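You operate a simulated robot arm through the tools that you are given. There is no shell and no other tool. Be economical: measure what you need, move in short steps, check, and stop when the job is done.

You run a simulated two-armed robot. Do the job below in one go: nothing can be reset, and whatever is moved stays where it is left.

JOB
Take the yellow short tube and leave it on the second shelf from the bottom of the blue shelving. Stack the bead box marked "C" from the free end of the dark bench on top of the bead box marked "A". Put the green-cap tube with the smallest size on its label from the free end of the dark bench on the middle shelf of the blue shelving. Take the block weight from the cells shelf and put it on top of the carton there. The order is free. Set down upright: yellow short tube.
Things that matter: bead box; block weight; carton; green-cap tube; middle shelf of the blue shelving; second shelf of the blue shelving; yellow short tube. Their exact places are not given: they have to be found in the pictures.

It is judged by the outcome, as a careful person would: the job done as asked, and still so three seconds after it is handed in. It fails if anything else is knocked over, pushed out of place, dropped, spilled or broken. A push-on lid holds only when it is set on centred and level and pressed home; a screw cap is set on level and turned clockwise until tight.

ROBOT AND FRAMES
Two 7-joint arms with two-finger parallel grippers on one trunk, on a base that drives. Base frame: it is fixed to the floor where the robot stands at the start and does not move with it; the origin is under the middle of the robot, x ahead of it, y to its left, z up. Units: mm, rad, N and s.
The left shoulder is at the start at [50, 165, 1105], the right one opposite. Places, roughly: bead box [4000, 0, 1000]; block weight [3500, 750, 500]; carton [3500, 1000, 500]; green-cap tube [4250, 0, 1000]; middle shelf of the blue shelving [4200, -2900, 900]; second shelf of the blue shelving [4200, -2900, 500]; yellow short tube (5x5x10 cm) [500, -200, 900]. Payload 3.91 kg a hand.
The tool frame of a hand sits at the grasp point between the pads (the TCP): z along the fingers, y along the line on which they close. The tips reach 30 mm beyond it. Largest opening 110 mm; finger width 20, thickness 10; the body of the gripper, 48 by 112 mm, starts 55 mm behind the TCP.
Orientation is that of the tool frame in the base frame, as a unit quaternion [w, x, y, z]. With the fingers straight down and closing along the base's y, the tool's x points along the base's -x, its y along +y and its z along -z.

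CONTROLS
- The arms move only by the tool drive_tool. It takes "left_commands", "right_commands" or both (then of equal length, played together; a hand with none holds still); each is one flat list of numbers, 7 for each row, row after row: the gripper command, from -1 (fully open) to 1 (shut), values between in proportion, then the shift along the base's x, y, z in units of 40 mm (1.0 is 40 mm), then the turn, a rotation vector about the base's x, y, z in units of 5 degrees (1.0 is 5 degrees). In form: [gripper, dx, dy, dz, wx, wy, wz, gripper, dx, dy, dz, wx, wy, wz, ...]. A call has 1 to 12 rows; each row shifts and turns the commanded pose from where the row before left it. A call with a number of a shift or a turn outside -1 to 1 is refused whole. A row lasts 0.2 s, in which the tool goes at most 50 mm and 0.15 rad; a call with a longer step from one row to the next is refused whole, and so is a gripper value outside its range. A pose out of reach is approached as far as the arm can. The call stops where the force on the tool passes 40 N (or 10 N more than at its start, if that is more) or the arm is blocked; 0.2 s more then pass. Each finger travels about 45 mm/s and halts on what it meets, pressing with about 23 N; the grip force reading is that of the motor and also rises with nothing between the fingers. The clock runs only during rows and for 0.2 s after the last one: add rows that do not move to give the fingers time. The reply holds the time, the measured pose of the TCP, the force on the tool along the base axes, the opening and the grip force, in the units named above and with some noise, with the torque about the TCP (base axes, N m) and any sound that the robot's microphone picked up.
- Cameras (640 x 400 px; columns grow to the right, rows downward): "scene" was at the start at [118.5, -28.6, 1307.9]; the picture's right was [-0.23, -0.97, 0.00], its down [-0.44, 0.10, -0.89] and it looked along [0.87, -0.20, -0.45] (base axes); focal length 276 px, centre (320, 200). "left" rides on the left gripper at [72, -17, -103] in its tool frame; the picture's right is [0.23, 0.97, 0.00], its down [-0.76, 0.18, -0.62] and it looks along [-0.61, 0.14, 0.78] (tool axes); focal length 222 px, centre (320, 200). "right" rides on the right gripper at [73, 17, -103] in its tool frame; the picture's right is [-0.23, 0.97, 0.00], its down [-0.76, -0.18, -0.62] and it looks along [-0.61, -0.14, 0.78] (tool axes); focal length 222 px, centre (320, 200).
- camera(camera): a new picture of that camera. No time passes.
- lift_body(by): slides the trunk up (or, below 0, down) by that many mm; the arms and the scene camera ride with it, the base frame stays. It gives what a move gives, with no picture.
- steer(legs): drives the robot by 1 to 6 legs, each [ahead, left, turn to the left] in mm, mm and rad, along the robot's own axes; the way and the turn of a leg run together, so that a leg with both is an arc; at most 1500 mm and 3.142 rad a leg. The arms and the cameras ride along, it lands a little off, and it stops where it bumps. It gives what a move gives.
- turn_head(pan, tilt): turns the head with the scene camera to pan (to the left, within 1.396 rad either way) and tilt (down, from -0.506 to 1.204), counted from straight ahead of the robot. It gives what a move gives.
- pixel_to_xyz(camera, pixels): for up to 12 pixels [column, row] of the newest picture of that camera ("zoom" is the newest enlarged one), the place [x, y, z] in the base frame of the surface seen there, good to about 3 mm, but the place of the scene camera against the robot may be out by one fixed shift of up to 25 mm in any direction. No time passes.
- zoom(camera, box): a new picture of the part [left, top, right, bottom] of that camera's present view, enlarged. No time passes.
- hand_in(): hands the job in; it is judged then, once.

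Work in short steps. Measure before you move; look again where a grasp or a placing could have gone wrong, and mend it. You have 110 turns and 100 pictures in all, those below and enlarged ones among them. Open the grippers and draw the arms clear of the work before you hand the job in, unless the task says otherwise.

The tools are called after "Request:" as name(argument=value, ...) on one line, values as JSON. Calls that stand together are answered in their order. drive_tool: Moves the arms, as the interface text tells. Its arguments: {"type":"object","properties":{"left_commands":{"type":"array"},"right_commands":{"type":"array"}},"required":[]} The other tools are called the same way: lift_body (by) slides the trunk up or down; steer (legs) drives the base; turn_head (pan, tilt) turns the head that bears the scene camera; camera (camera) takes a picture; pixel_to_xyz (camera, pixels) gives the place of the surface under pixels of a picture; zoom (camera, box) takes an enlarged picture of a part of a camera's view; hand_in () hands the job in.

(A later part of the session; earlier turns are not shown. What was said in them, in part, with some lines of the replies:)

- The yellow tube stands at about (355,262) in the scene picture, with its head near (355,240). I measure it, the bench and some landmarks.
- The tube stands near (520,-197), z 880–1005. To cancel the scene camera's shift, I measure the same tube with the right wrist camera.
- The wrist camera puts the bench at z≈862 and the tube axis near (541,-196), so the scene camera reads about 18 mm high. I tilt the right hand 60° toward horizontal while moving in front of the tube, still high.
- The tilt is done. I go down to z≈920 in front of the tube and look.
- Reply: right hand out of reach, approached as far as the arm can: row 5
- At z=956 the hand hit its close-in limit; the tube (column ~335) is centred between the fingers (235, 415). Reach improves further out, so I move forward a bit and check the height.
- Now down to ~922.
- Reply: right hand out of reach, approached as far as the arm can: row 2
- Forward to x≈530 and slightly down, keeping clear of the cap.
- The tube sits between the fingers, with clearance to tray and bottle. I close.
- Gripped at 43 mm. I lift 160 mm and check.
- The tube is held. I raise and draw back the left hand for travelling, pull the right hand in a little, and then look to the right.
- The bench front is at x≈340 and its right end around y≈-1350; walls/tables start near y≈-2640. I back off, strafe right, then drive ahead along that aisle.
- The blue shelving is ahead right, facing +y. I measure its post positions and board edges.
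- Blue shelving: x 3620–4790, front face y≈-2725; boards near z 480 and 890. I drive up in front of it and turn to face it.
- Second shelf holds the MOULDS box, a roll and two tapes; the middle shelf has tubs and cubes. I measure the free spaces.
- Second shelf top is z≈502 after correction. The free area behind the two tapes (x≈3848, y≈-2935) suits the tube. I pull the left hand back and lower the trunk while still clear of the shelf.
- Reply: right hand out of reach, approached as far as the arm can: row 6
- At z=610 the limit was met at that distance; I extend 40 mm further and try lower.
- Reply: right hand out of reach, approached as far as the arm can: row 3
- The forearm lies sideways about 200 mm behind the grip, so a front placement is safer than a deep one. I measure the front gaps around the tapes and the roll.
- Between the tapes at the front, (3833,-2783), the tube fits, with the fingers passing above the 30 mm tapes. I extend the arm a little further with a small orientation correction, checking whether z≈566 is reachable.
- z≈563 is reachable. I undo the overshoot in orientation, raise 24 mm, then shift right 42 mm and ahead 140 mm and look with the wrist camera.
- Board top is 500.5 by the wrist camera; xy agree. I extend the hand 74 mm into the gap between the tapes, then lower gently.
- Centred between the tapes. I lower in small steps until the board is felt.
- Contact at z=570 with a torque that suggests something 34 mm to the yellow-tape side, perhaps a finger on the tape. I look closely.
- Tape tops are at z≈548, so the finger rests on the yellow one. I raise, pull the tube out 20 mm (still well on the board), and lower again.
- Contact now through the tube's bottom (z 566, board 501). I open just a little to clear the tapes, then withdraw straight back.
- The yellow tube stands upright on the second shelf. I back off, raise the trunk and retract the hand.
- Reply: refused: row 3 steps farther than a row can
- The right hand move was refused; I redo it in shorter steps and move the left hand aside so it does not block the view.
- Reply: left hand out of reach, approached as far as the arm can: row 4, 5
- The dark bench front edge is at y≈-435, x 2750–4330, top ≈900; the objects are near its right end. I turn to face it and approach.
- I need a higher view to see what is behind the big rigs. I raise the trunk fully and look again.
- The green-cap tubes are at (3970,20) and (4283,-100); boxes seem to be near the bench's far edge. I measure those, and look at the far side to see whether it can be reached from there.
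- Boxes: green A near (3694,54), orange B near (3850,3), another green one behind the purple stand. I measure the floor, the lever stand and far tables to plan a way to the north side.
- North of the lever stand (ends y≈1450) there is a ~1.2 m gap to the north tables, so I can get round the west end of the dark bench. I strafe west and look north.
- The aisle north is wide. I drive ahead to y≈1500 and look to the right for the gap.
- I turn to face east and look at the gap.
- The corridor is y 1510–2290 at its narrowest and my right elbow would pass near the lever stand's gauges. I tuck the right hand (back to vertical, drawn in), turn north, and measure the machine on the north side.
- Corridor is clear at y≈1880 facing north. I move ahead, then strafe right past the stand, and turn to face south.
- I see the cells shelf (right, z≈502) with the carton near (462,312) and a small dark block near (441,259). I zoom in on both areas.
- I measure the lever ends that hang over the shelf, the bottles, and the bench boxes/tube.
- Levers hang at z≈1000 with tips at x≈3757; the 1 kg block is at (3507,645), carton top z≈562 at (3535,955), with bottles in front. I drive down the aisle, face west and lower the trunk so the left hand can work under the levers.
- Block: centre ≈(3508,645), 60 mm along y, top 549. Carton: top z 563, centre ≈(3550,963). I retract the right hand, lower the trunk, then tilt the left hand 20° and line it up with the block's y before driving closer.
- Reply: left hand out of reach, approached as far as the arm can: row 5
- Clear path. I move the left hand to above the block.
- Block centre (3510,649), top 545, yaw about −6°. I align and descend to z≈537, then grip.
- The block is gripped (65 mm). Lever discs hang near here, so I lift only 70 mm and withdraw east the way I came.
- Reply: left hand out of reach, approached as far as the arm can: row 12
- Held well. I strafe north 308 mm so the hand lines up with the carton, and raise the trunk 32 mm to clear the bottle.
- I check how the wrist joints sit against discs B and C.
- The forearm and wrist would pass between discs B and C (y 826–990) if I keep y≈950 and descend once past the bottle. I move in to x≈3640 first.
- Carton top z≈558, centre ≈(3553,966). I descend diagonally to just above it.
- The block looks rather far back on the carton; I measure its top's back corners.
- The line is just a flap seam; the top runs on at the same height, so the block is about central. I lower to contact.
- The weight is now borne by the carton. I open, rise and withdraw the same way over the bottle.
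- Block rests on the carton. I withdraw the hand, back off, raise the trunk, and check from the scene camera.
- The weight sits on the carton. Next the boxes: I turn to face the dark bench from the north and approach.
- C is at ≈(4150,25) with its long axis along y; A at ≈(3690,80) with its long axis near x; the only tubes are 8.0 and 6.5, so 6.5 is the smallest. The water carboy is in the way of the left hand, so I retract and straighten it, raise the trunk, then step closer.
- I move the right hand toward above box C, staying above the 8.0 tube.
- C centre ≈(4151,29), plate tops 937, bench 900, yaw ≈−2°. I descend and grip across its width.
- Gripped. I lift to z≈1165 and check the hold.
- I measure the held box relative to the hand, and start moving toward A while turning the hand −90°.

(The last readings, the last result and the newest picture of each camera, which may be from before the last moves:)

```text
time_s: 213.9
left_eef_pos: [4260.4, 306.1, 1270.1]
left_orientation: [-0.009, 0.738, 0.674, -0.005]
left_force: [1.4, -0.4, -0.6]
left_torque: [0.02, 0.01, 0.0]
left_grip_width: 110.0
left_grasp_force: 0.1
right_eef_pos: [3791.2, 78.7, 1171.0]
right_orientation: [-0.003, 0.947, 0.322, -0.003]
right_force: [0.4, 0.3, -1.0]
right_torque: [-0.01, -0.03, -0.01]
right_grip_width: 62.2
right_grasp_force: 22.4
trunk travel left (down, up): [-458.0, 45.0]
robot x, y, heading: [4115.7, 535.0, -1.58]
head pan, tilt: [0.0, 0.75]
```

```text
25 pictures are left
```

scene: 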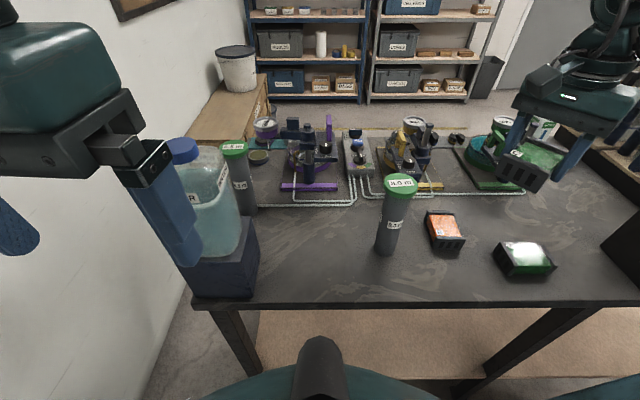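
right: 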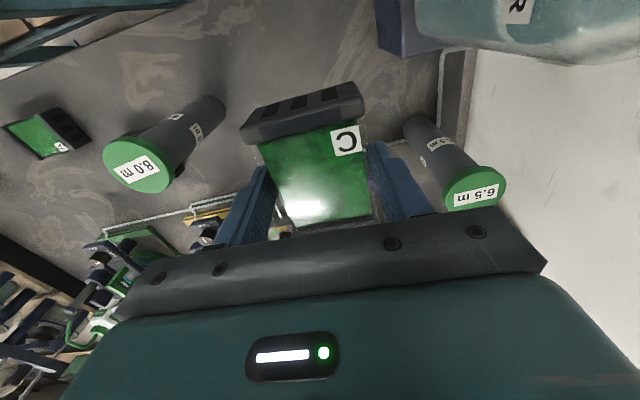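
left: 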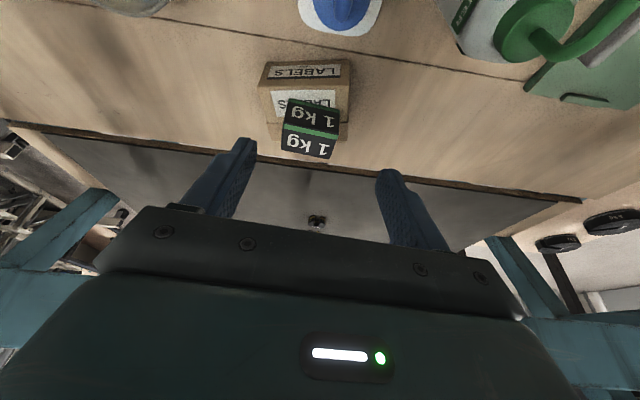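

Box centre matches the TCP to about 2 mm. I finish the turn over A and look down.

Request:
drive_tool(right_commands=[1, -0.35, 0.03, -0.2, 0, 0, -1, 1, -0.35, 0.03, -0.2, 0, 0, -1, 1, -0.35, 0.03, -0.2, 0, 0, -1, 1, -0.35, 0.03, -0.2, 0, 0, -1, 1, -0.35, 0.03, -0.2, 0, 0, -1, 1, -0.35, 0.03, -0.2, 0, 0, -1, 1, -0.33, 0, -0.2, 0, 0, -1, 1, 0, 0, 0, 0, 0, -0.5])

Request:
camera(camera="right")

```text
time_s: 215.7
left_eef_pos: [4260.2, 305.3, 1269.6]
left_orientation: [-0.01, 0.738, 0.675, -0.006]
left_force: [0.5, 0.1, 0.0]
left_torque: [0.01, 0.04, 0.0]
left_grip_width: 110.0
left_grasp_force: 0.1
right_eef_pos: [3694.5, 85.4, 1115.1]
right_orientation: [-0.003, 1.0, 0.0, -0.001]
right_force: [0.6, 0.5, -2.0]
right_torque: [0.01, 0.01, 0.0]
right_grip_width: 61.9
right_grasp_force: 23.2
trunk travel left (down, up): [-458.0, 45.0]
robot x, y, heading: [4114.3, 531.5, -1.582]
head pan, tilt: [0.0, 0.75]
```

```text
24 pictures are left
```

right: 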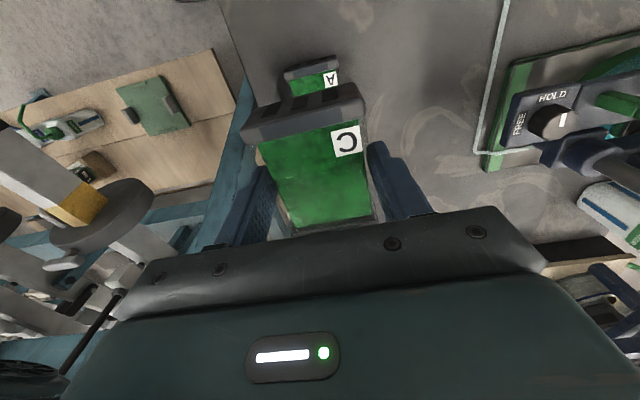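

A's east plate is visible at (285–340, 60–80). I measure its edges and ends.

Request:
zoom(camera="right", box=[250, 40, 370, 120])

Request:
pixel_to_xyz(camera="right", pixels=[[288, 80], [335, 68], [287, 76], [337, 64], [310, 71], [312, 74], [285, 74], [338, 60], [245, 135], [363, 107]])

```text
5.00 times, centred on (310, 80) of right
```

zoom: 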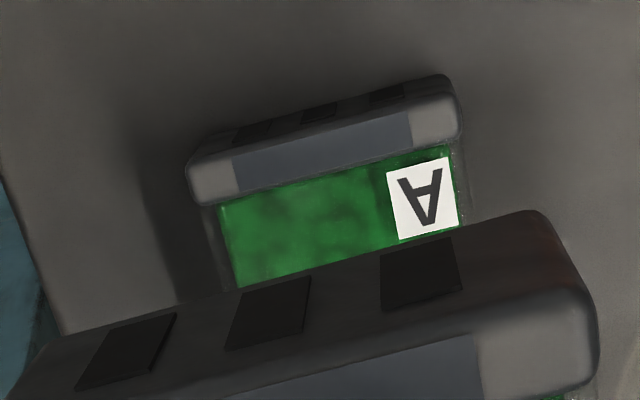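

```text
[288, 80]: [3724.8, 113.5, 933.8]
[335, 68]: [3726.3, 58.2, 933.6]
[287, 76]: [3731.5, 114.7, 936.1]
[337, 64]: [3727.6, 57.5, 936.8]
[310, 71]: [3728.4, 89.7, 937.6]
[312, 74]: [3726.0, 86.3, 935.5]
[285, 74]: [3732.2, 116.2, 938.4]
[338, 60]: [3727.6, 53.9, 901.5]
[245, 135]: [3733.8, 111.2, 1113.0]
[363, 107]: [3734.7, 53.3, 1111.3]
```

A spans y 57.5–115.5 (centre 86.5) and C's centre is at ≈82.5, x matched. I correct +4 mm in y and descend to just above A.

Request:
drive_tool(right_commands=[1, 0, 0.1, -0.8, 0, 0, 0, 1, 0, 0, -0.9, 0, 0, 0, 1, 0, 0, -0.9, 0, 0, 0, 1, 0, 0, -0.6, 0, 0, 0])

Request:
camera(camera="right")

Request:
zoom(camera="scene", box=[440, 140, 640, 300])

```text
time_s: 216.7
left_eef_pos: [4261.1, 305.7, 1269.3]
left_orientation: [-0.009, 0.739, 0.674, -0.006]
left_force: [0.3, -0.5, 0.6]
left_torque: [-0.01, 0.01, -0.03]
left_grip_width: 109.8
left_grasp_force: 0.0
right_eef_pos: [3694.2, 90.0, 987.2]
right_orientation: [-0.004, 1.0, 0.002, -0.001]
right_force: [0.0, 0.3, -1.2]
right_torque: [0.01, -0.01, -0.01]
right_grip_width: 61.8
right_grasp_force: 23.0
trunk travel left (down, up): [-458.0, 45.0]
robot x, y, heading: [4114.9, 535.0, -1.58]
head pan, tilt: [0.0, 0.75]
```

```text
22 pictures are left
```

right: 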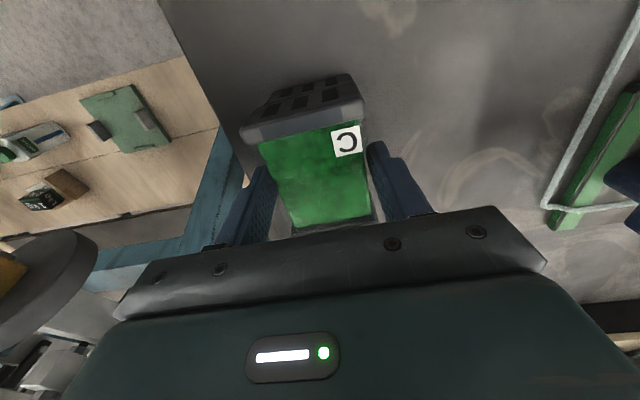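

```text
2.50 times, centred on (540, 220) of scene
```

zoom: 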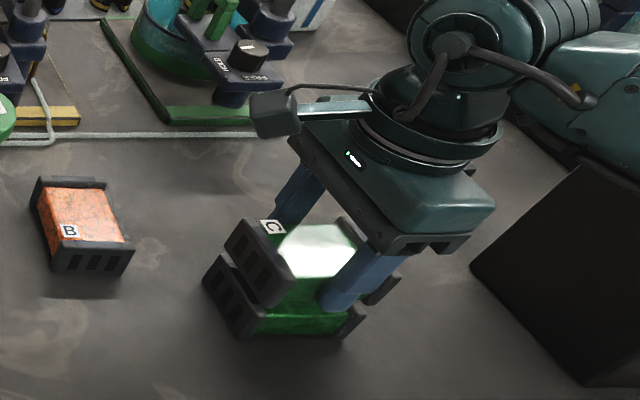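

Request:
zoom(camera="right", box=[230, 60, 380, 150])

Request:
pixel_to_xyz(camera="right", pixels=[[262, 94], [350, 76], [243, 132], [362, 112], [245, 126], [362, 104], [300, 95], [305, 120]])

```text
4.27 times, centred on (305, 105) of right
```

zoom: 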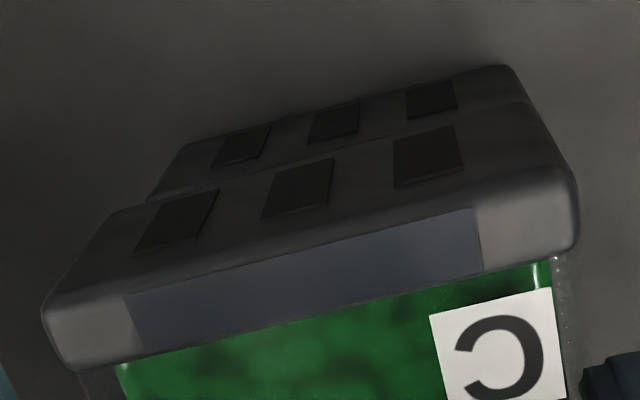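

```text
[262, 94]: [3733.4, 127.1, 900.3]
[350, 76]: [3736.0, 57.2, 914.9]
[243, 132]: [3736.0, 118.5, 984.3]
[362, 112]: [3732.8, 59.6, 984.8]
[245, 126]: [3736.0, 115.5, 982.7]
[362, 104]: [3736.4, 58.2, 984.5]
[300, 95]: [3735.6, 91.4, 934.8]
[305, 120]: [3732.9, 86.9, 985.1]
```

C (y 58–118) is directly over A (57.5–115.5), both outer faces x≈3736. I lower until contact.

Request:
drive_tool(right_commands=[1, 0, -0.03, -0.12, 0, 0, 0, 1, 0, 0, -0.1, 0, 0, 0, 1, 0, 0, -0.08, 0, 0, 0])

```text
time_s: 217.5
left_eef_pos: [4262.2, 306.6, 1269.8]
left_orientation: [-0.009, 0.739, 0.674, -0.005]
left_force: [0.6, 0.8, 0.2]
left_torque: [-0.02, -0.03, 0.0]
left_grip_width: 110.2
left_grasp_force: 0.0
right_eef_pos: [3695.8, 88.4, 974.7]
right_orientation: [-0.002, 1.0, 0.001, -0.001]
right_force: [-0.2, 0.6, 0.0]
right_torque: [-0.04, 0.04, 0.01]
right_grip_width: 61.8
right_grasp_force: 23.1
trunk travel left (down, up): [-458.0, 45.0]
robot x, y, heading: [4117.1, 531.3, -1.576]
head pan, tilt: [0.0, 0.75]
```

Just touching. One more small step, then open and rise.

Request:
drive_tool(right_commands=[1, 0, 0, -0.04, 0, 0, 0, 0, 0, 0, 0, 0, 0, 0, -0.6, 0, 0, 0, 0, 0, 0, -0.6, 0, 0, 0, 0, 0, 0, -0.6, 0, 0, 0, 0, 0, 0, -0.6, 0, 0, 0.5, 0, 0, 0, -0.6, 0, 0, 1, 0, 0, 0, -0.6, 0, 0, 1, 0, 0, 0, -1, 0, 0, 1, 0, 0, 0, -1, 0, 0, 1, 0, 0, 0, -1, 0, 0, 0.5, 0, 0, 0])

Request:
camera(camera="right")

```text
time_s: 219.9
left_eef_pos: [4261.3, 305.4, 1270.0]
left_orientation: [-0.009, 0.738, 0.675, -0.006]
left_force: [0.0, 0.2, -0.4]
left_torque: [0.02, 0.02, -0.03]
left_grip_width: 110.3
left_grasp_force: 0.1
right_eef_pos: [3694.8, 88.4, 1174.3]
right_orientation: [-0.003, 1.0, 0.0, -0.001]
right_force: [-1.0, 0.2, -0.4]
right_torque: [-0.01, 0.02, 0.0]
right_grip_width: 110.2
right_grasp_force: 0.0
trunk travel left (down, up): [-458.0, 45.0]
robot x, y, heading: [4119.1, 531.8, -1.576]
head pan, tilt: [0.0, 0.75]
```

```text
19 pictures are left
```

right: 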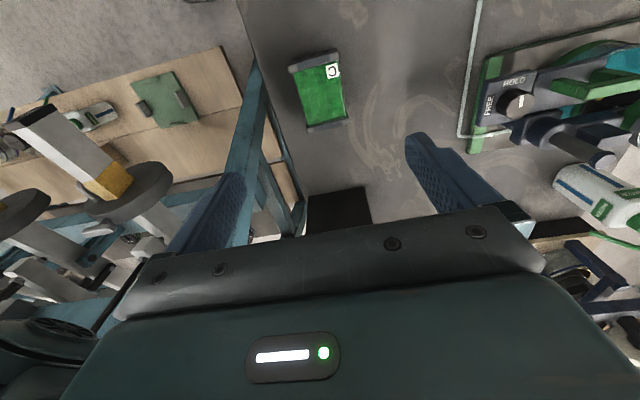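

C sits on A. Now I bring the right hand back to its travel pose (turning it back).

Request:
drive_tool(right_commands=[-1, 0.43, 0.44, 0.2, 0, 0, 1, -1, 0.43, 0.44, 0.2, 0, 0, 1, -1, 0.43, 0.44, 0.2, 0, 0, 1, -1, 0.43, 0.44, 0.2, 0, 0, 1, -1, 0.43, 0.44, 0.2, 0, 0, 1, -1, 0.43, 0.44, 0.2, 0, 0, 1, -1, 0.43, 0.44, 0.2, 0, 0, 1, -1, 0.43, 0.44, 0.2, 0, 0, 1, -1, 0.43, 0.44, 0, 0, 0, 1, -1, 0.43, 0.44, 0, 0, 0, 1, -1, 0.43, 0.44, 0, 0, 0, 1, -1, 0.43, 0.44, 0, 0, 0, 1])

Request:
drive_tool(right_commands=[-1, 0, 0, 0, 0, 0, 1, -1, 0, 0, 0, 0, 0, 1, -1, 0, 0, 0, 0, 0, 1, -1, 0, 0, 0, 0, 0, 1, -1, 0, 0, 0, 0, 0, 1])

Request:
zoom(camera="scene", box=[380, 160, 620, 300])

```text
time_s: 222.5
left_eef_pos: [4260.9, 305.9, 1269.8]
left_orientation: [-0.009, 0.739, 0.673, -0.006]
left_force: [0.9, 0.0, 0.4]
left_torque: [-0.05, 0.03, 0.02]
left_grip_width: 110.1
left_grasp_force: 0.1
right_eef_pos: [3902.0, 299.4, 1237.6]
right_orientation: [-0.002, 0.865, 0.502, -0.002]
right_force: [0.6, 0.7, 0.2]
right_torque: [-0.01, 0.03, -0.01]
right_grip_width: 109.9
right_grasp_force: 0.1
trunk travel left (down, up): [-458.0, 45.0]
robot x, y, heading: [4111.7, 535.2, -1.576]
head pan, tilt: [0.0, 0.75]
```

```text
time_s: 223.7
left_eef_pos: [4260.0, 305.4, 1268.9]
left_orientation: [-0.01, 0.738, 0.675, -0.007]
left_force: [0.2, 0.4, -0.1]
left_torque: [-0.01, -0.01, 0.01]
left_grip_width: 109.9
left_grasp_force: 0.0
right_eef_pos: [3902.1, 298.3, 1238.2]
right_orientation: [-0.002, 0.736, 0.676, -0.004]
right_force: [0.6, 0.0, -0.2]
right_torque: [-0.03, 0.02, 0.03]
right_grip_width: 110.1
right_grasp_force: 0.1
trunk travel left (down, up): [-458.0, 45.0]
robot x, y, heading: [4116.4, 533.1, -1.576]
head pan, tilt: [0.0, 0.75]
```

```text
2.67 times, centred on (500, 230) of scene
```

zoom: 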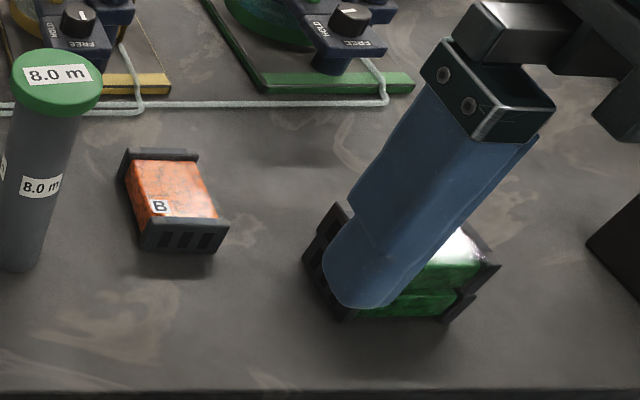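

The stack looks good. I drive back out the way I came: north, turn, then west through the corridor.

Request:
steer(legs=[[-700, 90, 0], [-650, 0, 0], [0, 0, 1.573], [0, 0, 1.573]])

```text
time_s: 238.5
left_eef_pos: [4064.4, 2111.0, 1269.1]
left_orientation: [0.006, -0.68, 0.733, -0.01]
left_force: [0.0, 0.3, 0.2]
left_torque: [0.03, -0.02, 0.01]
left_grip_width: 110.0
left_grasp_force: 0.0
right_eef_pos: [4423.2, 2124.6, 1236.7]
right_orientation: [0.003, -0.683, 0.731, -0.002]
right_force: [0.2, -0.4, 0.3]
right_torque: [0.02, 0.03, 0.02]
right_grip_width: 110.2
right_grasp_force: 0.1
trunk travel left (down, up): [-458.0, 45.0]
robot x, y, heading: [4213.2, 1885.8, 1.577]
head pan, tilt: [0.0, 0.75]
```

Request:
steer(legs=[[0, 1020, 0], [0, 1000, 0], [-1400, 0, -0.006], [-1330, 0, 0]])

```text
time_s: 261.4
left_eef_pos: [2064.8, -636.9, 1269.3]
left_orientation: [0.006, -0.68, 0.733, -0.009]
left_force: [-0.4, -0.2, 0.6]
left_torque: [-0.04, 0.02, 0.02]
left_grip_width: 110.1
left_grasp_force: 0.1
right_eef_pos: [2424.2, -625.8, 1237.1]
right_orientation: [0.003, -0.682, 0.731, -0.002]
right_force: [-0.4, 0.2, 0.2]
right_torque: [-0.03, 0.03, -0.01]
right_grip_width: 110.0
right_grasp_force: 0.0
trunk travel left (down, up): [-458.0, 45.0]
robot x, y, heading: [2207.2, -864.5, 1.573]
head pan, tilt: [0.0, 0.75]
```

Request:
steer(legs=[[0, -1040, 0], [0, -1035, 0]])

Request:
turn_head(pan=0.0, tilt=0.7)

Request:
camera(camera="scene")

```text
time_s: 271.2
left_eef_pos: [4076.2, -605.3, 1268.4]
left_orientation: [0.007, -0.685, 0.729, -0.01]
left_force: [-1.1, -0.2, 0.4]
left_torque: [-0.01, 0.01, -0.02]
left_grip_width: 110.0
left_grasp_force: 0.0
right_eef_pos: [4435.1, -587.8, 1237.0]
right_orientation: [0.003, -0.687, 0.726, -0.003]
right_force: [-0.6, -0.7, -0.5]
right_torque: [0.02, -0.06, 0.01]
right_grip_width: 110.0
right_grasp_force: 0.1
trunk travel left (down, up): [-458.0, 45.0]
robot x, y, heading: [4227.7, -828.9, 1.595]
head pan, tilt: [0.0, 0.75]
stopped in leg 2: the robot was blocked; the commanded pose is now the measured one
```

```text
time_s: 271.9
left_eef_pos: [4076.7, -605.2, 1269.7]
left_orientation: [0.005, -0.686, 0.728, -0.009]
left_force: [0.7, -0.6, -0.6]
left_torque: [0.02, 0.0, 0.03]
left_grip_width: 110.4
left_grasp_force: 0.0
right_eef_pos: [4436.7, -587.1, 1236.9]
right_orientation: [0.003, -0.688, 0.726, -0.002]
right_force: [-0.3, -0.9, 0.6]
right_torque: [-0.01, 0.03, -0.01]
right_grip_width: 110.1
right_grasp_force: 0.0
trunk travel left (down, up): [-458.0, 45.0]
robot x, y, heading: [4229.8, -827.3, 1.598]
head pan, tilt: [0.0, 0.7]
```

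```text
17 pictures are left
```

scene: 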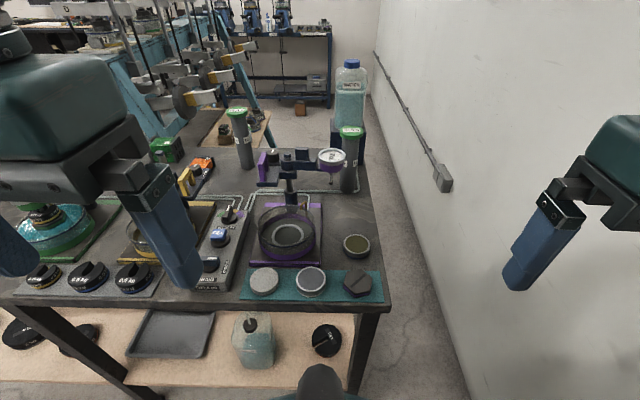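

The robot was blocked at x≈4228. I look to the right to see what it touched.

Request:
turn_head(pan=-1.35, tilt=0.6)

Request:
camera(camera="scene")

Request:
pixel_to_xyz(camera="scene", pixels=[[320, 100], [400, 150], [450, 200], [300, 200], [350, 250], [500, 150], [420, 100], [250, 150], [550, 250]])

```text
time_s: 273.4
left_eef_pos: [4077.6, -605.9, 1269.0]
left_orientation: [0.007, -0.685, 0.729, -0.009]
left_force: [-0.4, 0.5, 0.0]
left_torque: [0.0, 0.02, 0.0]
left_grip_width: 110.3
left_grasp_force: 0.0
right_eef_pos: [4436.8, -587.4, 1237.1]
right_orientation: [0.003, -0.688, 0.726, -0.001]
right_force: [0.1, -0.6, 0.0]
right_torque: [-0.02, -0.03, -0.02]
right_grip_width: 109.9
right_grasp_force: 0.0
trunk travel left (down, up): [-458.0, 45.0]
robot x, y, heading: [4227.7, -825.5, 1.593]
head pan, tilt: [-1.349, 0.6]
```

```text
16 pictures are left
```

scene: 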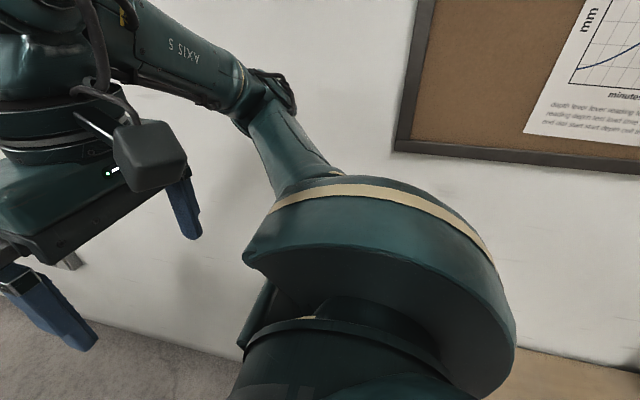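

```text
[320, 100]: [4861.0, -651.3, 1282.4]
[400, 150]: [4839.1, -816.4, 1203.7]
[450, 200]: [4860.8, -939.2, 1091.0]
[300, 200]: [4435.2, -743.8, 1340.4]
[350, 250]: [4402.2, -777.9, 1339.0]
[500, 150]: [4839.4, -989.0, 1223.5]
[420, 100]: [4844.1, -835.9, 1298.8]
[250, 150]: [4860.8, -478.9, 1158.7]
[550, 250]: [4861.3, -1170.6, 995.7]
```

Only the elbow met the wall (crates untouched). I move left 60 mm and ahead 50 mm, then extend the right arm, turning the hand 33° left; extending pulls the elbow in.

Request:
steer(legs=[[0, 60, 0], [48, 0, -0.02]])

Request:
drive_tool(right_commands=[-1, 0, 0.6, -0.05, 0, 0, 0.95, -1, 0, 0.6, -0.05, 0, 0, 0.95, -1, 0, 0.6, -0.05, 0, 0, 0.95, -1, 0, 0.6, -0.05, 0, 0, 0.95, -1, 0, 0.6, -0.05, 0, 0, 0.95, -1, 0, 0.6, -0.05, 0, 0, 0.95, -1, 0, 0.3, -0.05, 0, 0, 0.95])

Request:
drive_tool(right_commands=[-1, 0, 0.35, -0.08, 0.87, 0.5, 0, -1, 0, 0.35, -0.08, 0.87, 0.5, 0, -1, 0, 0.35, -0.08, 0.87, 0.5, 0, -1, 0, 0.35, -0.08, 0.87, 0.5, 0, -1, 0, 0.35, -0.08, 0.87, 0.5, 0, -1, 0, 0.35, -0.08, 0.87, 0.5, 0, -1, 0, 0.35, -0.08, 0.87, 0.5, 0, -1, 0, 0.35, -0.08, 0.87, 0.5, 0, -1, 0, 0.35, -0.08, 0.87, 0.5, 0, -1, 0, 0.35, -0.08, 0.87, 0.5, 0, -1, 0, 0.35, -0.08, 0.87, 0.5, 0, -1, 0, 0.2, -0.08, 0.87, 0.5, 0])

```text
time_s: 274.9
left_eef_pos: [4020.1, -555.4, 1270.0]
left_orientation: [0.006, -0.678, 0.735, -0.01]
left_force: [-0.2, 0.4, -0.8]
left_torque: [-0.04, 0.01, 0.02]
left_grip_width: 110.0
left_grasp_force: 0.0
right_eef_pos: [4379.3, -544.4, 1237.0]
right_orientation: [0.002, -0.681, 0.732, -0.003]
right_force: [0.5, -0.5, 0.2]
right_torque: [-0.04, -0.01, 0.0]
right_grip_width: 109.9
right_grasp_force: 0.1
trunk travel left (down, up): [-458.0, 45.0]
robot x, y, heading: [4167.2, -783.0, 1.57]
head pan, tilt: [-1.349, 0.6]
```

```text
time_s: 276.5
left_eef_pos: [4021.8, -556.3, 1269.7]
left_orientation: [0.007, -0.678, 0.735, -0.009]
left_force: [-0.2, 0.5, -0.1]
left_torque: [0.0, 0.04, -0.01]
left_grip_width: 109.9
left_grasp_force: 0.0
right_eef_pos: [4378.6, -388.7, 1223.6]
right_orientation: [-0.004, 0.862, -0.507, 0.001]
right_force: [-0.5, -0.1, 0.1]
right_torque: [0.0, -0.01, 0.0]
right_grip_width: 110.1
right_grasp_force: 0.1
trunk travel left (down, up): [-458.0, 45.0]
robot x, y, heading: [4167.0, -780.7, 1.573]
head pan, tilt: [-1.349, 0.6]
```

```text
time_s: 279.1
left_eef_pos: [4020.9, -556.6, 1269.4]
left_orientation: [0.007, -0.678, 0.735, -0.01]
left_force: [0.1, -0.1, -0.4]
left_torque: [0.03, -0.03, -0.06]
left_grip_width: 110.1
left_grasp_force: 0.1
right_eef_pos: [4380.3, -227.9, 1184.8]
right_orientation: [-0.251, 0.744, -0.44, -0.436]
right_force: [0.2, -0.1, -0.1]
right_torque: [0.0, 0.02, -0.01]
right_grip_width: 110.0
right_grasp_force: 0.0
trunk travel left (down, up): [-458.0, 45.0]
robot x, y, heading: [4165.4, -780.8, 1.576]
head pan, tilt: [-1.349, 0.6]
```

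Tilted 60° and yawed; now I look at the tube with the wrist camera.

Request:
camera(camera="right")

Request:
turn_head(pan=-0.25, tilt=0.5)

Request:
camera(camera="scene")

```text
15 pictures are left
```

right: 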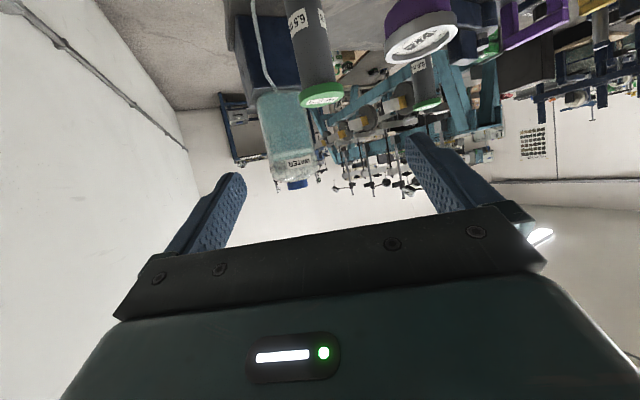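

```text
time_s: 280.4
left_eef_pos: [4020.9, -556.2, 1270.2]
left_orientation: [0.007, -0.678, 0.735, -0.009]
left_force: [0.0, -0.4, 0.0]
left_torque: [-0.03, -0.01, -0.01]
left_grip_width: 110.2
left_grasp_force: 0.0
right_eef_pos: [4380.8, -228.7, 1184.7]
right_orientation: [-0.25, 0.745, -0.44, -0.435]
right_force: [-0.7, 0.6, -0.4]
right_torque: [0.01, -0.02, 0.02]
right_grip_width: 110.1
right_grasp_force: 0.0
trunk travel left (down, up): [-458.0, 45.0]
robot x, y, heading: [4169.9, -779.3, 1.57]
head pan, tilt: [-0.25, 0.499]
```

```text
14 pictures are left
```

scene: 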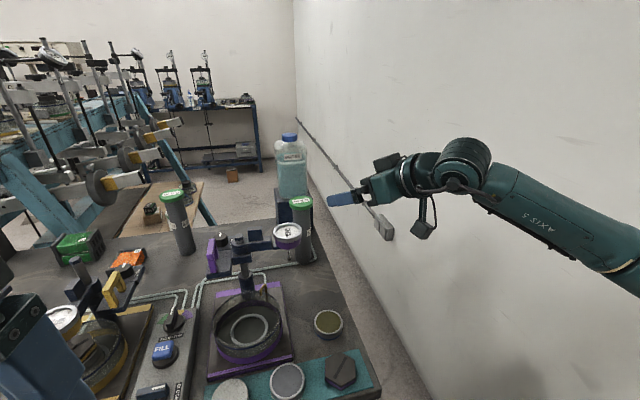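

Request:
pixel_to_xyz(camera="right", pixels=[[305, 40], [320, 40], [334, 60], [310, 70], [322, 90], [322, 100], [342, 92], [420, 50], [388, 40], [400, 15]])

Request:
pixel_to_xyz(camera="scene", pixels=[[328, 322], [342, 322], [302, 255], [301, 203], [288, 232], [420, 230], [341, 370]])

```text
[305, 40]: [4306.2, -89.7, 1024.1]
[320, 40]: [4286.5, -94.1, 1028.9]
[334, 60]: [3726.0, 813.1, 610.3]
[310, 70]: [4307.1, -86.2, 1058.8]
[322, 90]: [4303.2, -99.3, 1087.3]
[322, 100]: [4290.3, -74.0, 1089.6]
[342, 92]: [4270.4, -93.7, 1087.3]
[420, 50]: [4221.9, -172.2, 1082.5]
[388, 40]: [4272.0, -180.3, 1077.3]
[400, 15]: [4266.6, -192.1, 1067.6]
```

```text
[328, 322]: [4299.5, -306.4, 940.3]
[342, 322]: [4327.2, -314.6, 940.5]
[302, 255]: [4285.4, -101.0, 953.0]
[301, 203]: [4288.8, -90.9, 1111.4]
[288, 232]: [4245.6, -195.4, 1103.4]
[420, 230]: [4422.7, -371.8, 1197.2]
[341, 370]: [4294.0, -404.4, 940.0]
```

Tube axis ≈(4288,-74), cap top 1090; gauge edge at x≤4272. I lower the trunk 100 mm and descend to z≈975 at a staging point south-east of the tube.

Request:
lift_body(by=-100)

Request:
drive_tool(right_commands=[-1, -0.2, 0.2, -0.7, 0, 0, 0, -1, -0.2, 0.2, -0.8, 0, 0, 0, -1, -0.1, 0.2, -0.8, 0, 0, 0, -1, 0, 0, -0.45, 0, 0, 0])

Request:
camera(camera="right")

Request:
pixel_to_xyz(camera="right", pixels=[[320, 100], [300, 100], [340, 100], [320, 60], [320, 140], [420, 130], [390, 150]])

```text
time_s: 281.7
left_eef_pos: [4020.9, -556.1, 1168.7]
left_orientation: [0.007, -0.678, 0.735, -0.009]
left_force: [-0.7, 0.0, 0.4]
left_torque: [0.02, -0.01, -0.04]
left_grip_width: 110.1
left_grasp_force: 0.1
right_eef_pos: [4380.3, -227.2, 1085.5]
right_orientation: [-0.251, 0.744, -0.44, -0.435]
right_force: [-0.3, -0.4, 1.1]
right_torque: [-0.04, -0.01, 0.03]
right_grip_width: 110.1
right_grasp_force: 0.1
trunk travel left (down, up): [-358.0, 145.0]
robot x, y, heading: [4163.6, -780.5, 1.579]
head pan, tilt: [-0.25, 0.499]
```

```text
time_s: 282.7
left_eef_pos: [4020.7, -555.6, 1170.8]
left_orientation: [0.007, -0.678, 0.735, -0.009]
left_force: [0.0, 0.1, -0.3]
left_torque: [0.02, 0.0, 0.0]
left_grip_width: 110.2
left_grasp_force: 0.0
right_eef_pos: [4359.6, -203.6, 973.6]
right_orientation: [-0.252, 0.744, -0.441, -0.434]
right_force: [0.0, -0.8, 0.5]
right_torque: [-0.01, 0.0, -0.01]
right_grip_width: 109.9
right_grasp_force: 0.2
trunk travel left (down, up): [-358.0, 145.0]
robot x, y, heading: [4169.4, -782.5, 1.572]
head pan, tilt: [-0.25, 0.499]
```

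```text
13 pictures are left
```

right: 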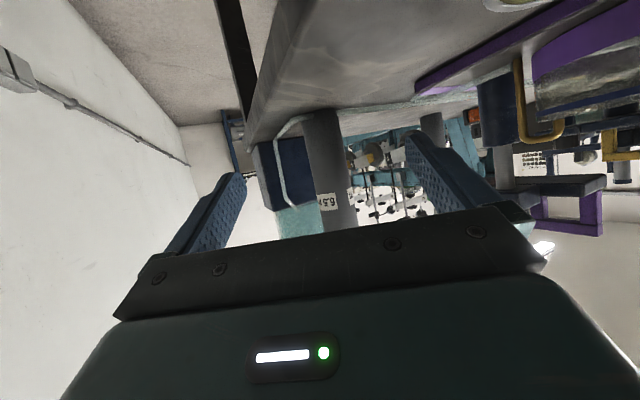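

```text
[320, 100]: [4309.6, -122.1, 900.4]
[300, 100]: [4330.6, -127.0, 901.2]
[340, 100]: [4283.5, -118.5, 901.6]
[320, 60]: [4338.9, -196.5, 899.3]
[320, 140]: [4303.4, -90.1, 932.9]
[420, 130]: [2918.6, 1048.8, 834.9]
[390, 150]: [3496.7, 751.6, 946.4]
```

The tube is centred between the fingers (col ≈325). I advance 125 mm along the hand's direction.

Request:
drive_tool(right_commands=[-1, -0.38, 0.68, 0, 0, 0, 0, -1, -0.38, 0.68, 0, 0, 0, 0, -1, -0.38, 0.68, 0, 0, 0, 0, -1, -0.38, 0.68, 0, 0, 0, 0])

Request:
camera(camera="right")

Request:
pixel_to_xyz(camera="right", pixels=[[300, 150], [320, 150], [340, 150], [325, 180], [320, 120]])

```text
time_s: 283.7
left_eef_pos: [4019.8, -554.8, 1169.7]
left_orientation: [0.006, -0.678, 0.735, -0.01]
left_force: [-0.1, 0.0, -0.4]
left_torque: [-0.03, 0.01, 0.02]
left_grip_width: 110.0
left_grasp_force: 0.0
right_eef_pos: [4299.5, -93.2, 974.6]
right_orientation: [-0.251, 0.744, -0.44, -0.435]
right_force: [0.8, -0.2, 1.1]
right_torque: [0.0, 0.01, -0.01]
right_grip_width: 110.0
right_grasp_force: 0.1
trunk travel left (down, up): [-358.0, 145.0]
robot x, y, heading: [4170.9, -781.4, 1.578]
head pan, tilt: [-0.25, 0.499]
```

```text
12 pictures are left
```

right: 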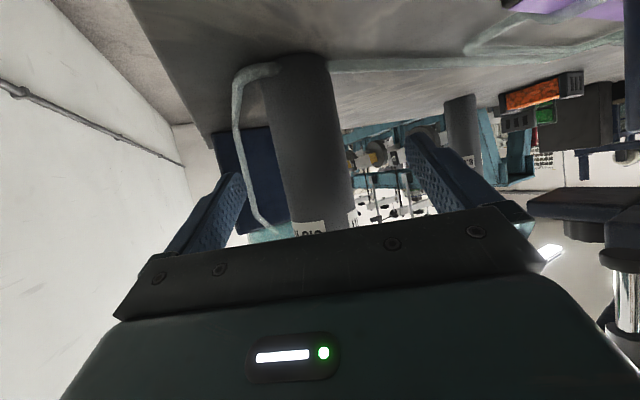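

```text
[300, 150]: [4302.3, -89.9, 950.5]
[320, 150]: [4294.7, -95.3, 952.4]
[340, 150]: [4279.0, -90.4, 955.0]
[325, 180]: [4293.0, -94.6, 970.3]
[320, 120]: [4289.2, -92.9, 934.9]
```

The tube axis is ≈23 mm ahead and 5 mm left of the TCP. I nudge in and close.

Request:
drive_tool(right_commands=[-1, -0.28, 0.26, 0, 0, 0, 0, 0, 0, 0, 0, 0, 0, 0, 1, 0, 0, 0, 0, 0, 0, 1, 0, 0, 0, 0, 0, 0, 1, 0, 0, 0, 0, 0, 0, 1, 0, 0, 0, 0, 0, 0, 1, 0, 0, 0, 0, 0, 0])

```text
time_s: 285.3
left_eef_pos: [4020.9, -557.1, 1169.7]
left_orientation: [0.006, -0.678, 0.735, -0.01]
left_force: [-0.9, 0.6, 0.3]
left_torque: [-0.01, 0.01, 0.02]
left_grip_width: 109.8
left_grasp_force: 0.0
right_eef_pos: [4287.4, -84.2, 974.6]
right_orientation: [-0.251, 0.744, -0.441, -0.434]
right_force: [0.9, -0.3, 0.2]
right_torque: [0.12, -0.14, -0.03]
right_grip_width: 43.6
right_grasp_force: 22.9
trunk travel left (down, up): [-358.0, 145.0]
robot x, y, heading: [4171.0, -783.8, 1.574]
head pan, tilt: [-0.25, 0.499]
```

Gripped (43.6 mm). The gauge overhangs the hand's side, so I lift only 14 mm, back out the same way, and then rise.

Request:
drive_tool(right_commands=[1, 0, 0, 0.2, 0, 0, 0, 1, 0.05, -0.09, 0.15, 0, 0, 0, 1, 0.38, -0.66, 0.03, 0, 0, 0, 1, 0.38, -0.66, 0.03, 0, 0, 0, 1, 0.38, -0.66, 0.05, 0, 0, 0, 1, 0.38, -0.66, 0.1, 0, 0, 0, 1, 0.38, -0.66, 0.3, 0, 0, 0, 1, 0.2, -0.5, 0.7, 0, 0, 0, 1, 0, -0.5, 0.8, 0, 0, 0, 1, 0, -0.5, 0.8, 0, 0, 0, 1, 0, -0.5, 0.8, 0, 0, 0])

Request:
camera(camera="scene")

```text
time_s: 287.7
left_eef_pos: [4021.8, -555.9, 1168.6]
left_orientation: [0.007, -0.678, 0.735, -0.01]
left_force: [0.6, -0.1, -0.7]
left_torque: [0.01, 0.06, 0.02]
left_grip_width: 109.9
left_grasp_force: 0.1
right_eef_pos: [4373.5, -300.9, 1134.1]
right_orientation: [-0.25, 0.745, -0.44, -0.435]
right_force: [0.3, 0.7, -3.1]
right_torque: [0.01, -0.04, -0.02]
right_grip_width: 43.2
right_grasp_force: 22.8
trunk travel left (down, up): [-358.0, 145.0]
robot x, y, heading: [4166.7, -781.3, 1.577]
head pan, tilt: [-0.25, 0.499]
```

```text
11 pictures are left
```

scene: 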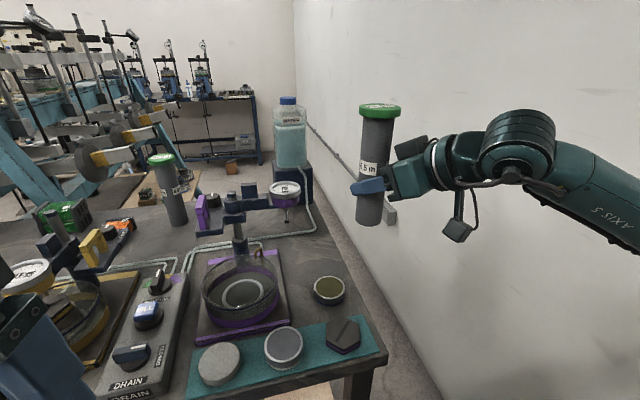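

The 6.5 tube is held upright. I back away from the bench, clear to the west, and turn round to face the shelving.

Request:
steer(legs=[[0, 200, 0], [-560, 0, 0], [0, 0, 1.57], [0, 0, 1.57]])

Request:
drive_tool(right_commands=[1, 0, 0, 0.1, 0, 0, -0.92, 1, 0, 0, 0, 0, 0, -0.92, 1, 0, 0, 0, 0, 0, -0.92, 1, 0, 0, 0, 0, 0, -0.92, 1, 0, 0, 0, 0, 0, -0.92, 1, 0, 0, 0, 0, 0, -0.92])

```text
time_s: 299.8
left_eef_pos: [4118.2, -1570.4, 1169.3]
left_orientation: [-0.009, 0.734, 0.679, -0.006]
left_force: [-0.1, 0.2, 0.4]
left_torque: [0.01, 0.02, 0.0]
left_grip_width: 110.1
left_grasp_force: 0.1
right_eef_pos: [3765.1, -1827.2, 1133.7]
right_orientation: [0.436, 0.439, 0.745, -0.25]
right_force: [0.5, 0.0, -2.8]
right_torque: [0.01, 0.01, 0.0]
right_grip_width: 43.2
right_grasp_force: 23.2
trunk travel left (down, up): [-358.0, 145.0]
robot x, y, heading: [3972.8, -1346.6, -1.564]
head pan, tilt: [-0.25, 0.499]
```

```text
time_s: 301.2
left_eef_pos: [4118.1, -1570.2, 1168.8]
left_orientation: [-0.01, 0.735, 0.678, -0.007]
left_force: [0.3, 0.6, -0.5]
left_torque: [0.02, 0.01, 0.0]
left_grip_width: 110.0
left_grasp_force: 0.0
right_eef_pos: [3764.9, -1826.9, 1138.3]
right_orientation: [0.363, 0.605, 0.617, -0.348]
right_force: [0.8, -0.6, -3.3]
right_torque: [0.04, 0.01, -0.01]
right_grip_width: 42.9
right_grasp_force: 22.9
trunk travel left (down, up): [-358.0, 145.0]
robot x, y, heading: [3972.0, -1344.0, -1.568]
head pan, tilt: [-0.25, 0.499]
```

Hand now points straight at the shelf. I extend and lower it to z≈985, then drive up to just before the middle shelf.

Request:
drive_tool(right_commands=[1, 0.17, -0.62, -0.64, 0, 0, 0, 1, 0.17, -0.62, -0.64, 0, 0, 0, 1, 0.17, -0.62, -0.64, 0, 0, 0, 1, 0.17, -0.62, -0.64, 0, 0, 0, 1, 0.17, -0.62, -0.64, 0, 0, 0, 1, 0.17, -0.62, -0.64, 0, 0, 0])

Request:
steer(legs=[[640, 98, -0.002]])

Request:
turn_head(pan=-0.2, tilt=0.45)

Request:
camera(camera="scene")

Request:
camera(camera="right")

```text
time_s: 302.6
left_eef_pos: [4118.0, -1570.8, 1169.9]
left_orientation: [-0.01, 0.735, 0.678, -0.006]
left_force: [-0.3, -0.1, 0.1]
left_torque: [-0.01, 0.05, -0.02]
left_grip_width: 110.0
left_grasp_force: 0.1
right_eef_pos: [3804.9, -1975.8, 984.4]
right_orientation: [0.363, 0.605, 0.618, -0.348]
right_force: [0.4, 0.3, -2.8]
right_torque: [0.05, 0.02, -0.01]
right_grip_width: 43.0
right_grasp_force: 22.8
trunk travel left (down, up): [-358.0, 145.0]
robot x, y, heading: [3970.1, -1344.4, -1.564]
head pan, tilt: [-0.25, 0.499]
```

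```text
time_s: 306.2
left_eef_pos: [4214.8, -2212.2, 1168.8]
left_orientation: [-0.009, 0.736, 0.676, -0.007]
left_force: [0.0, -0.1, 0.0]
left_torque: [-0.01, 0.01, 0.04]
left_grip_width: 110.0
left_grasp_force: 0.0
right_eef_pos: [3901.2, -2613.9, 983.6]
right_orientation: [0.362, 0.607, 0.617, -0.347]
right_force: [-1.7, -0.1, -3.9]
right_torque: [0.08, 0.03, 0.0]
right_grip_width: 43.1
right_grasp_force: 23.0
trunk travel left (down, up): [-358.0, 145.0]
robot x, y, heading: [4066.0, -1987.8, -1.571]
head pan, tilt: [-0.25, 0.499]
```

```text
time_s: 306.8
left_eef_pos: [4216.0, -2209.1, 1169.5]
left_orientation: [-0.01, 0.737, 0.676, -0.006]
left_force: [0.1, 0.0, -0.2]
left_torque: [0.02, -0.03, 0.01]
left_grip_width: 110.0
left_grasp_force: 0.1
right_eef_pos: [3900.9, -2614.4, 983.3]
right_orientation: [0.362, 0.607, 0.616, -0.348]
right_force: [0.8, 0.0, -3.5]
right_torque: [0.04, 0.0, -0.02]
right_grip_width: 43.2
right_grasp_force: 22.9
trunk travel left (down, up): [-358.0, 145.0]
robot x, y, heading: [4070.8, -1981.7, -1.573]
head pan, tilt: [-0.201, 0.45]
```

```text
10 pictures are left
```

scene: 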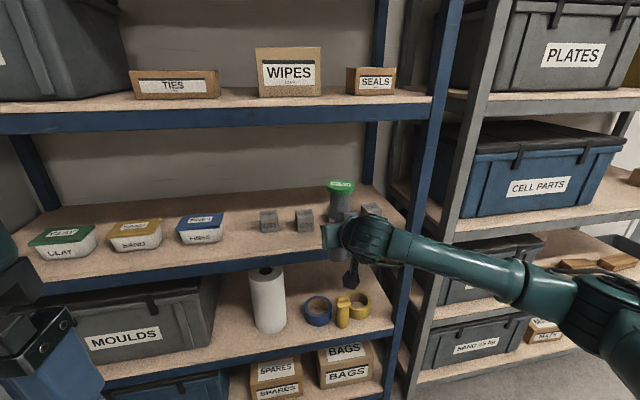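

```text
9 pictures are left
```

right: 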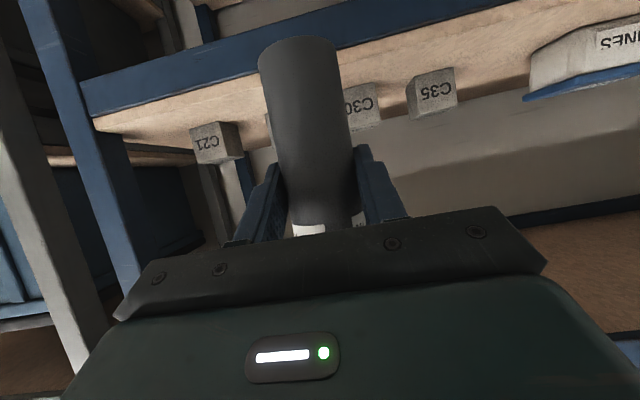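

Yellow tube still upright below. I measure the cubes and the board with both cameras.

Request:
pixel_to_xyz(camera="right", pixels=[[205, 145], [238, 140], [270, 120], [365, 105], [378, 100], [435, 90], [360, 75], [230, 105], [200, 105], [120, 115], [300, 60], [420, 65]])

Request:
pixel_to_xyz(camera="scene", pixels=[[268, 222], [304, 222], [372, 210], [285, 240], [300, 250], [305, 210], [304, 230], [245, 240], [222, 230]])

```text
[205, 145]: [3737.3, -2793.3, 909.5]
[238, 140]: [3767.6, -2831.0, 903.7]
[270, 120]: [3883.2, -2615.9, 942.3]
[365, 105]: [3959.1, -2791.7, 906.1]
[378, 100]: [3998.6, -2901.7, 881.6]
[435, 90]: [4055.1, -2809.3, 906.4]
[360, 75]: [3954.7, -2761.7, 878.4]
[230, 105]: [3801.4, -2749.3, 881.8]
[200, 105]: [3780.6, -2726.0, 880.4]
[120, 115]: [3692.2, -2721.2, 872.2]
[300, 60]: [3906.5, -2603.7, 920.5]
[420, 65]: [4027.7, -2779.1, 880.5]
```

```text
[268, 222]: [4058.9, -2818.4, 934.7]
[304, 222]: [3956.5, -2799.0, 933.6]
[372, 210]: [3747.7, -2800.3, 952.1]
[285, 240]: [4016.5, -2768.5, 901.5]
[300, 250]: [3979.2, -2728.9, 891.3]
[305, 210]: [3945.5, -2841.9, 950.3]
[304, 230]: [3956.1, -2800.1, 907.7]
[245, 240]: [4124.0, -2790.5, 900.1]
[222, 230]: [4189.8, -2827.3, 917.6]
```

Board z≈880.5; the clear spot is in front of the C30/C25 gap at (3905,-2766). I drive ahead 80 mm, then extend the rest with the arm.

Request:
steer(legs=[[80, 0, 0]])

Request:
drive_tool(right_commands=[1, 0.02, -0.5, 0, 0, 0, 0, 1, 0.02, -0.5, 0, 0, 0, 0, 1, 0.02, -0.5, -0.2, 0, 0, 0, 1, 0, 0, -0.2, 0, 0, 0])

Request:
camera(camera="right")

Request:
pixel_to_xyz(camera="right", pixels=[[300, 60], [310, 80], [330, 60], [300, 30], [250, 90], [370, 90], [240, 130], [400, 110]])

```text
time_s: 307.9
left_eef_pos: [4216.3, -2290.9, 1169.2]
left_orientation: [-0.011, 0.737, 0.676, -0.005]
left_force: [0.3, -0.4, 0.5]
left_torque: [0.03, -0.01, 0.01]
left_grip_width: 109.7
left_grasp_force: 0.0
right_eef_pos: [3900.4, -2693.0, 983.5]
right_orientation: [0.361, 0.607, 0.616, -0.348]
right_force: [1.2, 0.0, -3.8]
right_torque: [0.03, -0.01, -0.01]
right_grip_width: 43.2
right_grasp_force: 23.3
trunk travel left (down, up): [-358.0, 145.0]
robot x, y, heading: [4074.1, -2062.6, -1.574]
head pan, tilt: [-0.201, 0.45]
```

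```text
time_s: 308.9
left_eef_pos: [4216.0, -2289.5, 1168.6]
left_orientation: [-0.01, 0.736, 0.676, -0.006]
left_force: [0.0, -0.6, -0.3]
left_torque: [0.0, -0.01, -0.02]
left_grip_width: 110.3
left_grasp_force: 0.1
right_eef_pos: [3902.7, -2753.1, 967.8]
right_orientation: [0.361, 0.607, 0.616, -0.348]
right_force: [0.2, 0.9, -3.6]
right_torque: [0.04, 0.01, 0.02]
right_grip_width: 42.9
right_grasp_force: 23.3
trunk travel left (down, up): [-358.0, 145.0]
robot x, y, heading: [4066.8, -2065.1, -1.572]
head pan, tilt: [-0.201, 0.45]
```

```text
8 pictures are left
```

right: 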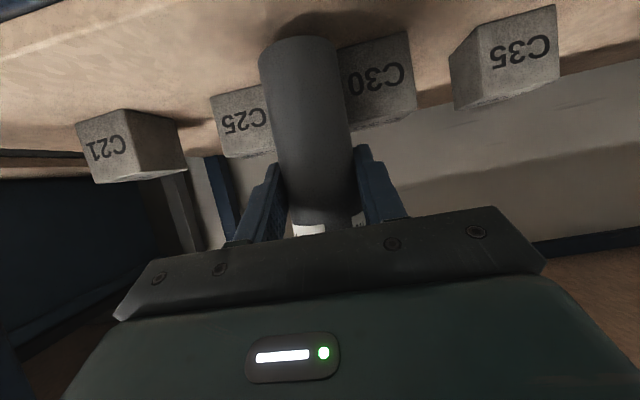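

```text
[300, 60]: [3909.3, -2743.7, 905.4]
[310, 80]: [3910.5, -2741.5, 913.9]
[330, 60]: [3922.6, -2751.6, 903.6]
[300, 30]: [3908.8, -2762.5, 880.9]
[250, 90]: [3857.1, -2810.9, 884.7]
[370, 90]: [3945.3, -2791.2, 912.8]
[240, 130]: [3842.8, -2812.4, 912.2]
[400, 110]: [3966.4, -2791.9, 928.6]
```

The tube stands before the gap; front surface y≈-2742, board edge -2721. I lower until contact.

Request:
drive_tool(right_commands=[1, 0, 0, -0.2, 0, 0, 0, 1, 0, 0, -0.12, 0, 0, 0, 1, 0, 0, -0.08, 0, 0, 0])

```text
time_s: 309.7
left_eef_pos: [4215.2, -2287.3, 1170.3]
left_orientation: [-0.009, 0.737, 0.676, -0.006]
left_force: [0.5, 0.8, 0.5]
left_torque: [-0.02, -0.02, -0.01]
left_grip_width: 110.1
left_grasp_force: 0.1
right_eef_pos: [3903.0, -2752.6, 956.1]
right_orientation: [0.364, 0.605, 0.615, -0.35]
right_force: [-0.7, 1.2, 7.1]
right_torque: [0.13, 0.29, -0.05]
right_grip_width: 42.7
right_grasp_force: 22.6
trunk travel left (down, up): [-358.0, 145.0]
robot x, y, heading: [4070.3, -2065.8, -1.575]
head pan, tilt: [-0.201, 0.45]
```

Contact at the expected height. I open a little and withdraw straight back.

Request:
drive_tool(right_commands=[0.1, 0, 0, 0, 0, 0, 0, -0.1, 0, 0, 0, 0, 0, 0, -0.1, 0, 0, 0, 0, 0, 0, -0.1, 0, 0, 0, 0, 0, 0, -0.1, 0, 0.4, 0.05, 0, 0, 0, -0.1, 0, 0.8, 0.05, 0, 0, 0, -0.1, 0, 1, 0.05, 0, 0, 0, -0.1, 0, 1, 0.05, 0, 0, 0])

Request:
camera(camera="right")

```text
time_s: 311.5
left_eef_pos: [4215.2, -2289.2, 1169.2]
left_orientation: [-0.009, 0.737, 0.676, -0.007]
left_force: [-0.5, -0.4, -0.6]
left_torque: [0.04, -0.01, 0.01]
left_grip_width: 110.2
left_grasp_force: 0.1
right_eef_pos: [3902.7, -2624.6, 961.0]
right_orientation: [0.363, 0.606, 0.617, -0.348]
right_force: [-0.9, 0.4, -0.5]
right_torque: [-0.03, 0.0, 0.02]
right_grip_width: 60.5
right_grasp_force: 0.1
trunk travel left (down, up): [-358.0, 145.0]
robot x, y, heading: [4069.0, -2059.6, -1.571]
head pan, tilt: [-0.201, 0.45]
```

```text
7 pictures are left
```

right: 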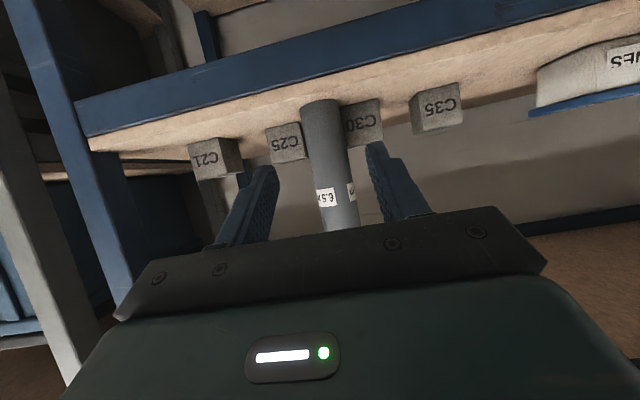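

The 6.5 tube stands on the middle shelf. I back the robot off, open the gripper, and take a last look.

Request:
steer(legs=[[-250, 0, 0]])

Request:
drive_tool(right_commands=[-1, 0, 0, 0, 0, 0, 0, -1, 0, 0, 0, 0, 0, 0, -1, 0, 0, 0, 0, 0, 0])

Request:
camera(camera="scene")

Request:
zoom(camera="scene", box=[160, 130, 420, 330])

```text
time_s: 313.3
left_eef_pos: [4215.6, -2039.6, 1169.7]
left_orientation: [-0.01, 0.737, 0.676, -0.006]
left_force: [0.3, 0.7, 0.2]
left_torque: [0.01, 0.03, 0.0]
left_grip_width: 109.8
left_grasp_force: 0.0
right_eef_pos: [3903.3, -2375.4, 961.5]
right_orientation: [0.362, 0.607, 0.616, -0.347]
right_force: [-0.5, -0.7, 0.5]
right_torque: [0.0, -0.01, 0.01]
right_grip_width: 60.6
right_grasp_force: 0.0
trunk travel left (down, up): [-358.0, 145.0]
robot x, y, heading: [4067.1, -1812.0, -1.575]
head pan, tilt: [-0.201, 0.45]
```

```text
time_s: 314.1
left_eef_pos: [4215.2, -2040.0, 1169.0]
left_orientation: [-0.009, 0.738, 0.675, -0.007]
left_force: [-0.5, -0.2, 0.4]
left_torque: [-0.01, -0.01, -0.02]
left_grip_width: 109.9
left_grasp_force: 0.0
right_eef_pos: [3903.5, -2374.9, 960.3]
right_orientation: [0.363, 0.606, 0.617, -0.348]
right_force: [-0.4, 0.3, 0.1]
right_torque: [-0.01, 0.0, 0.01]
right_grip_width: 109.9
right_grasp_force: 0.1
trunk travel left (down, up): [-358.0, 145.0]
robot x, y, heading: [4070.8, -1816.9, -1.568]
head pan, tilt: [-0.201, 0.45]
```

```text
6 pictures are left
```

scene: 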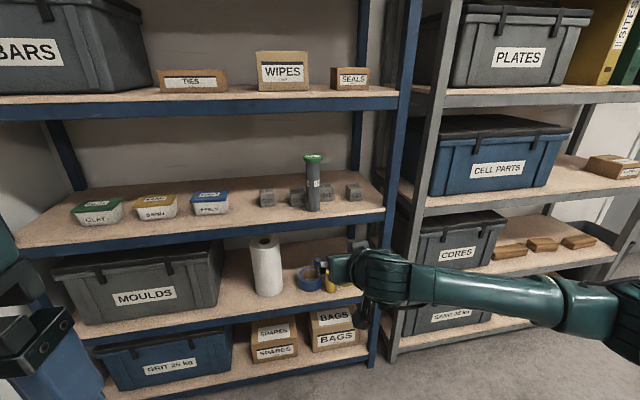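

```text
2.00 times, centred on (290, 230) of scene
```

zoom: 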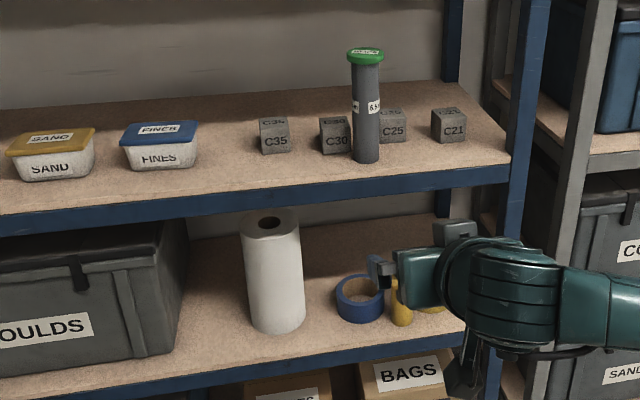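

All four tasks look done: the 6.5 tube stands on the middle shelf, the yellow tube below, and the arms are clear and open. I hand in.

Request:
hand_in()

```text
The job is handed in.
```

I did all four parts of the job and handed it in:
- **Yellow short tube:** it stands upright on the second shelf from the bottom of the blue shelving.
- **Bead boxes:** C is stacked on A.
- **Green-cap tube:** the 6.5 m tube, the smaller of the two I could see, is on the middle shelf of the blue shelving.
- **Block weight:** it is on top of the carton on the cells shelf.

While setting down the yellow tube, a finger briefly rested on the yellow tape. While driving, the robot was blocked once near the bench; I think its right elbow touched the wall. I saw nothing moved or knocked over either time.
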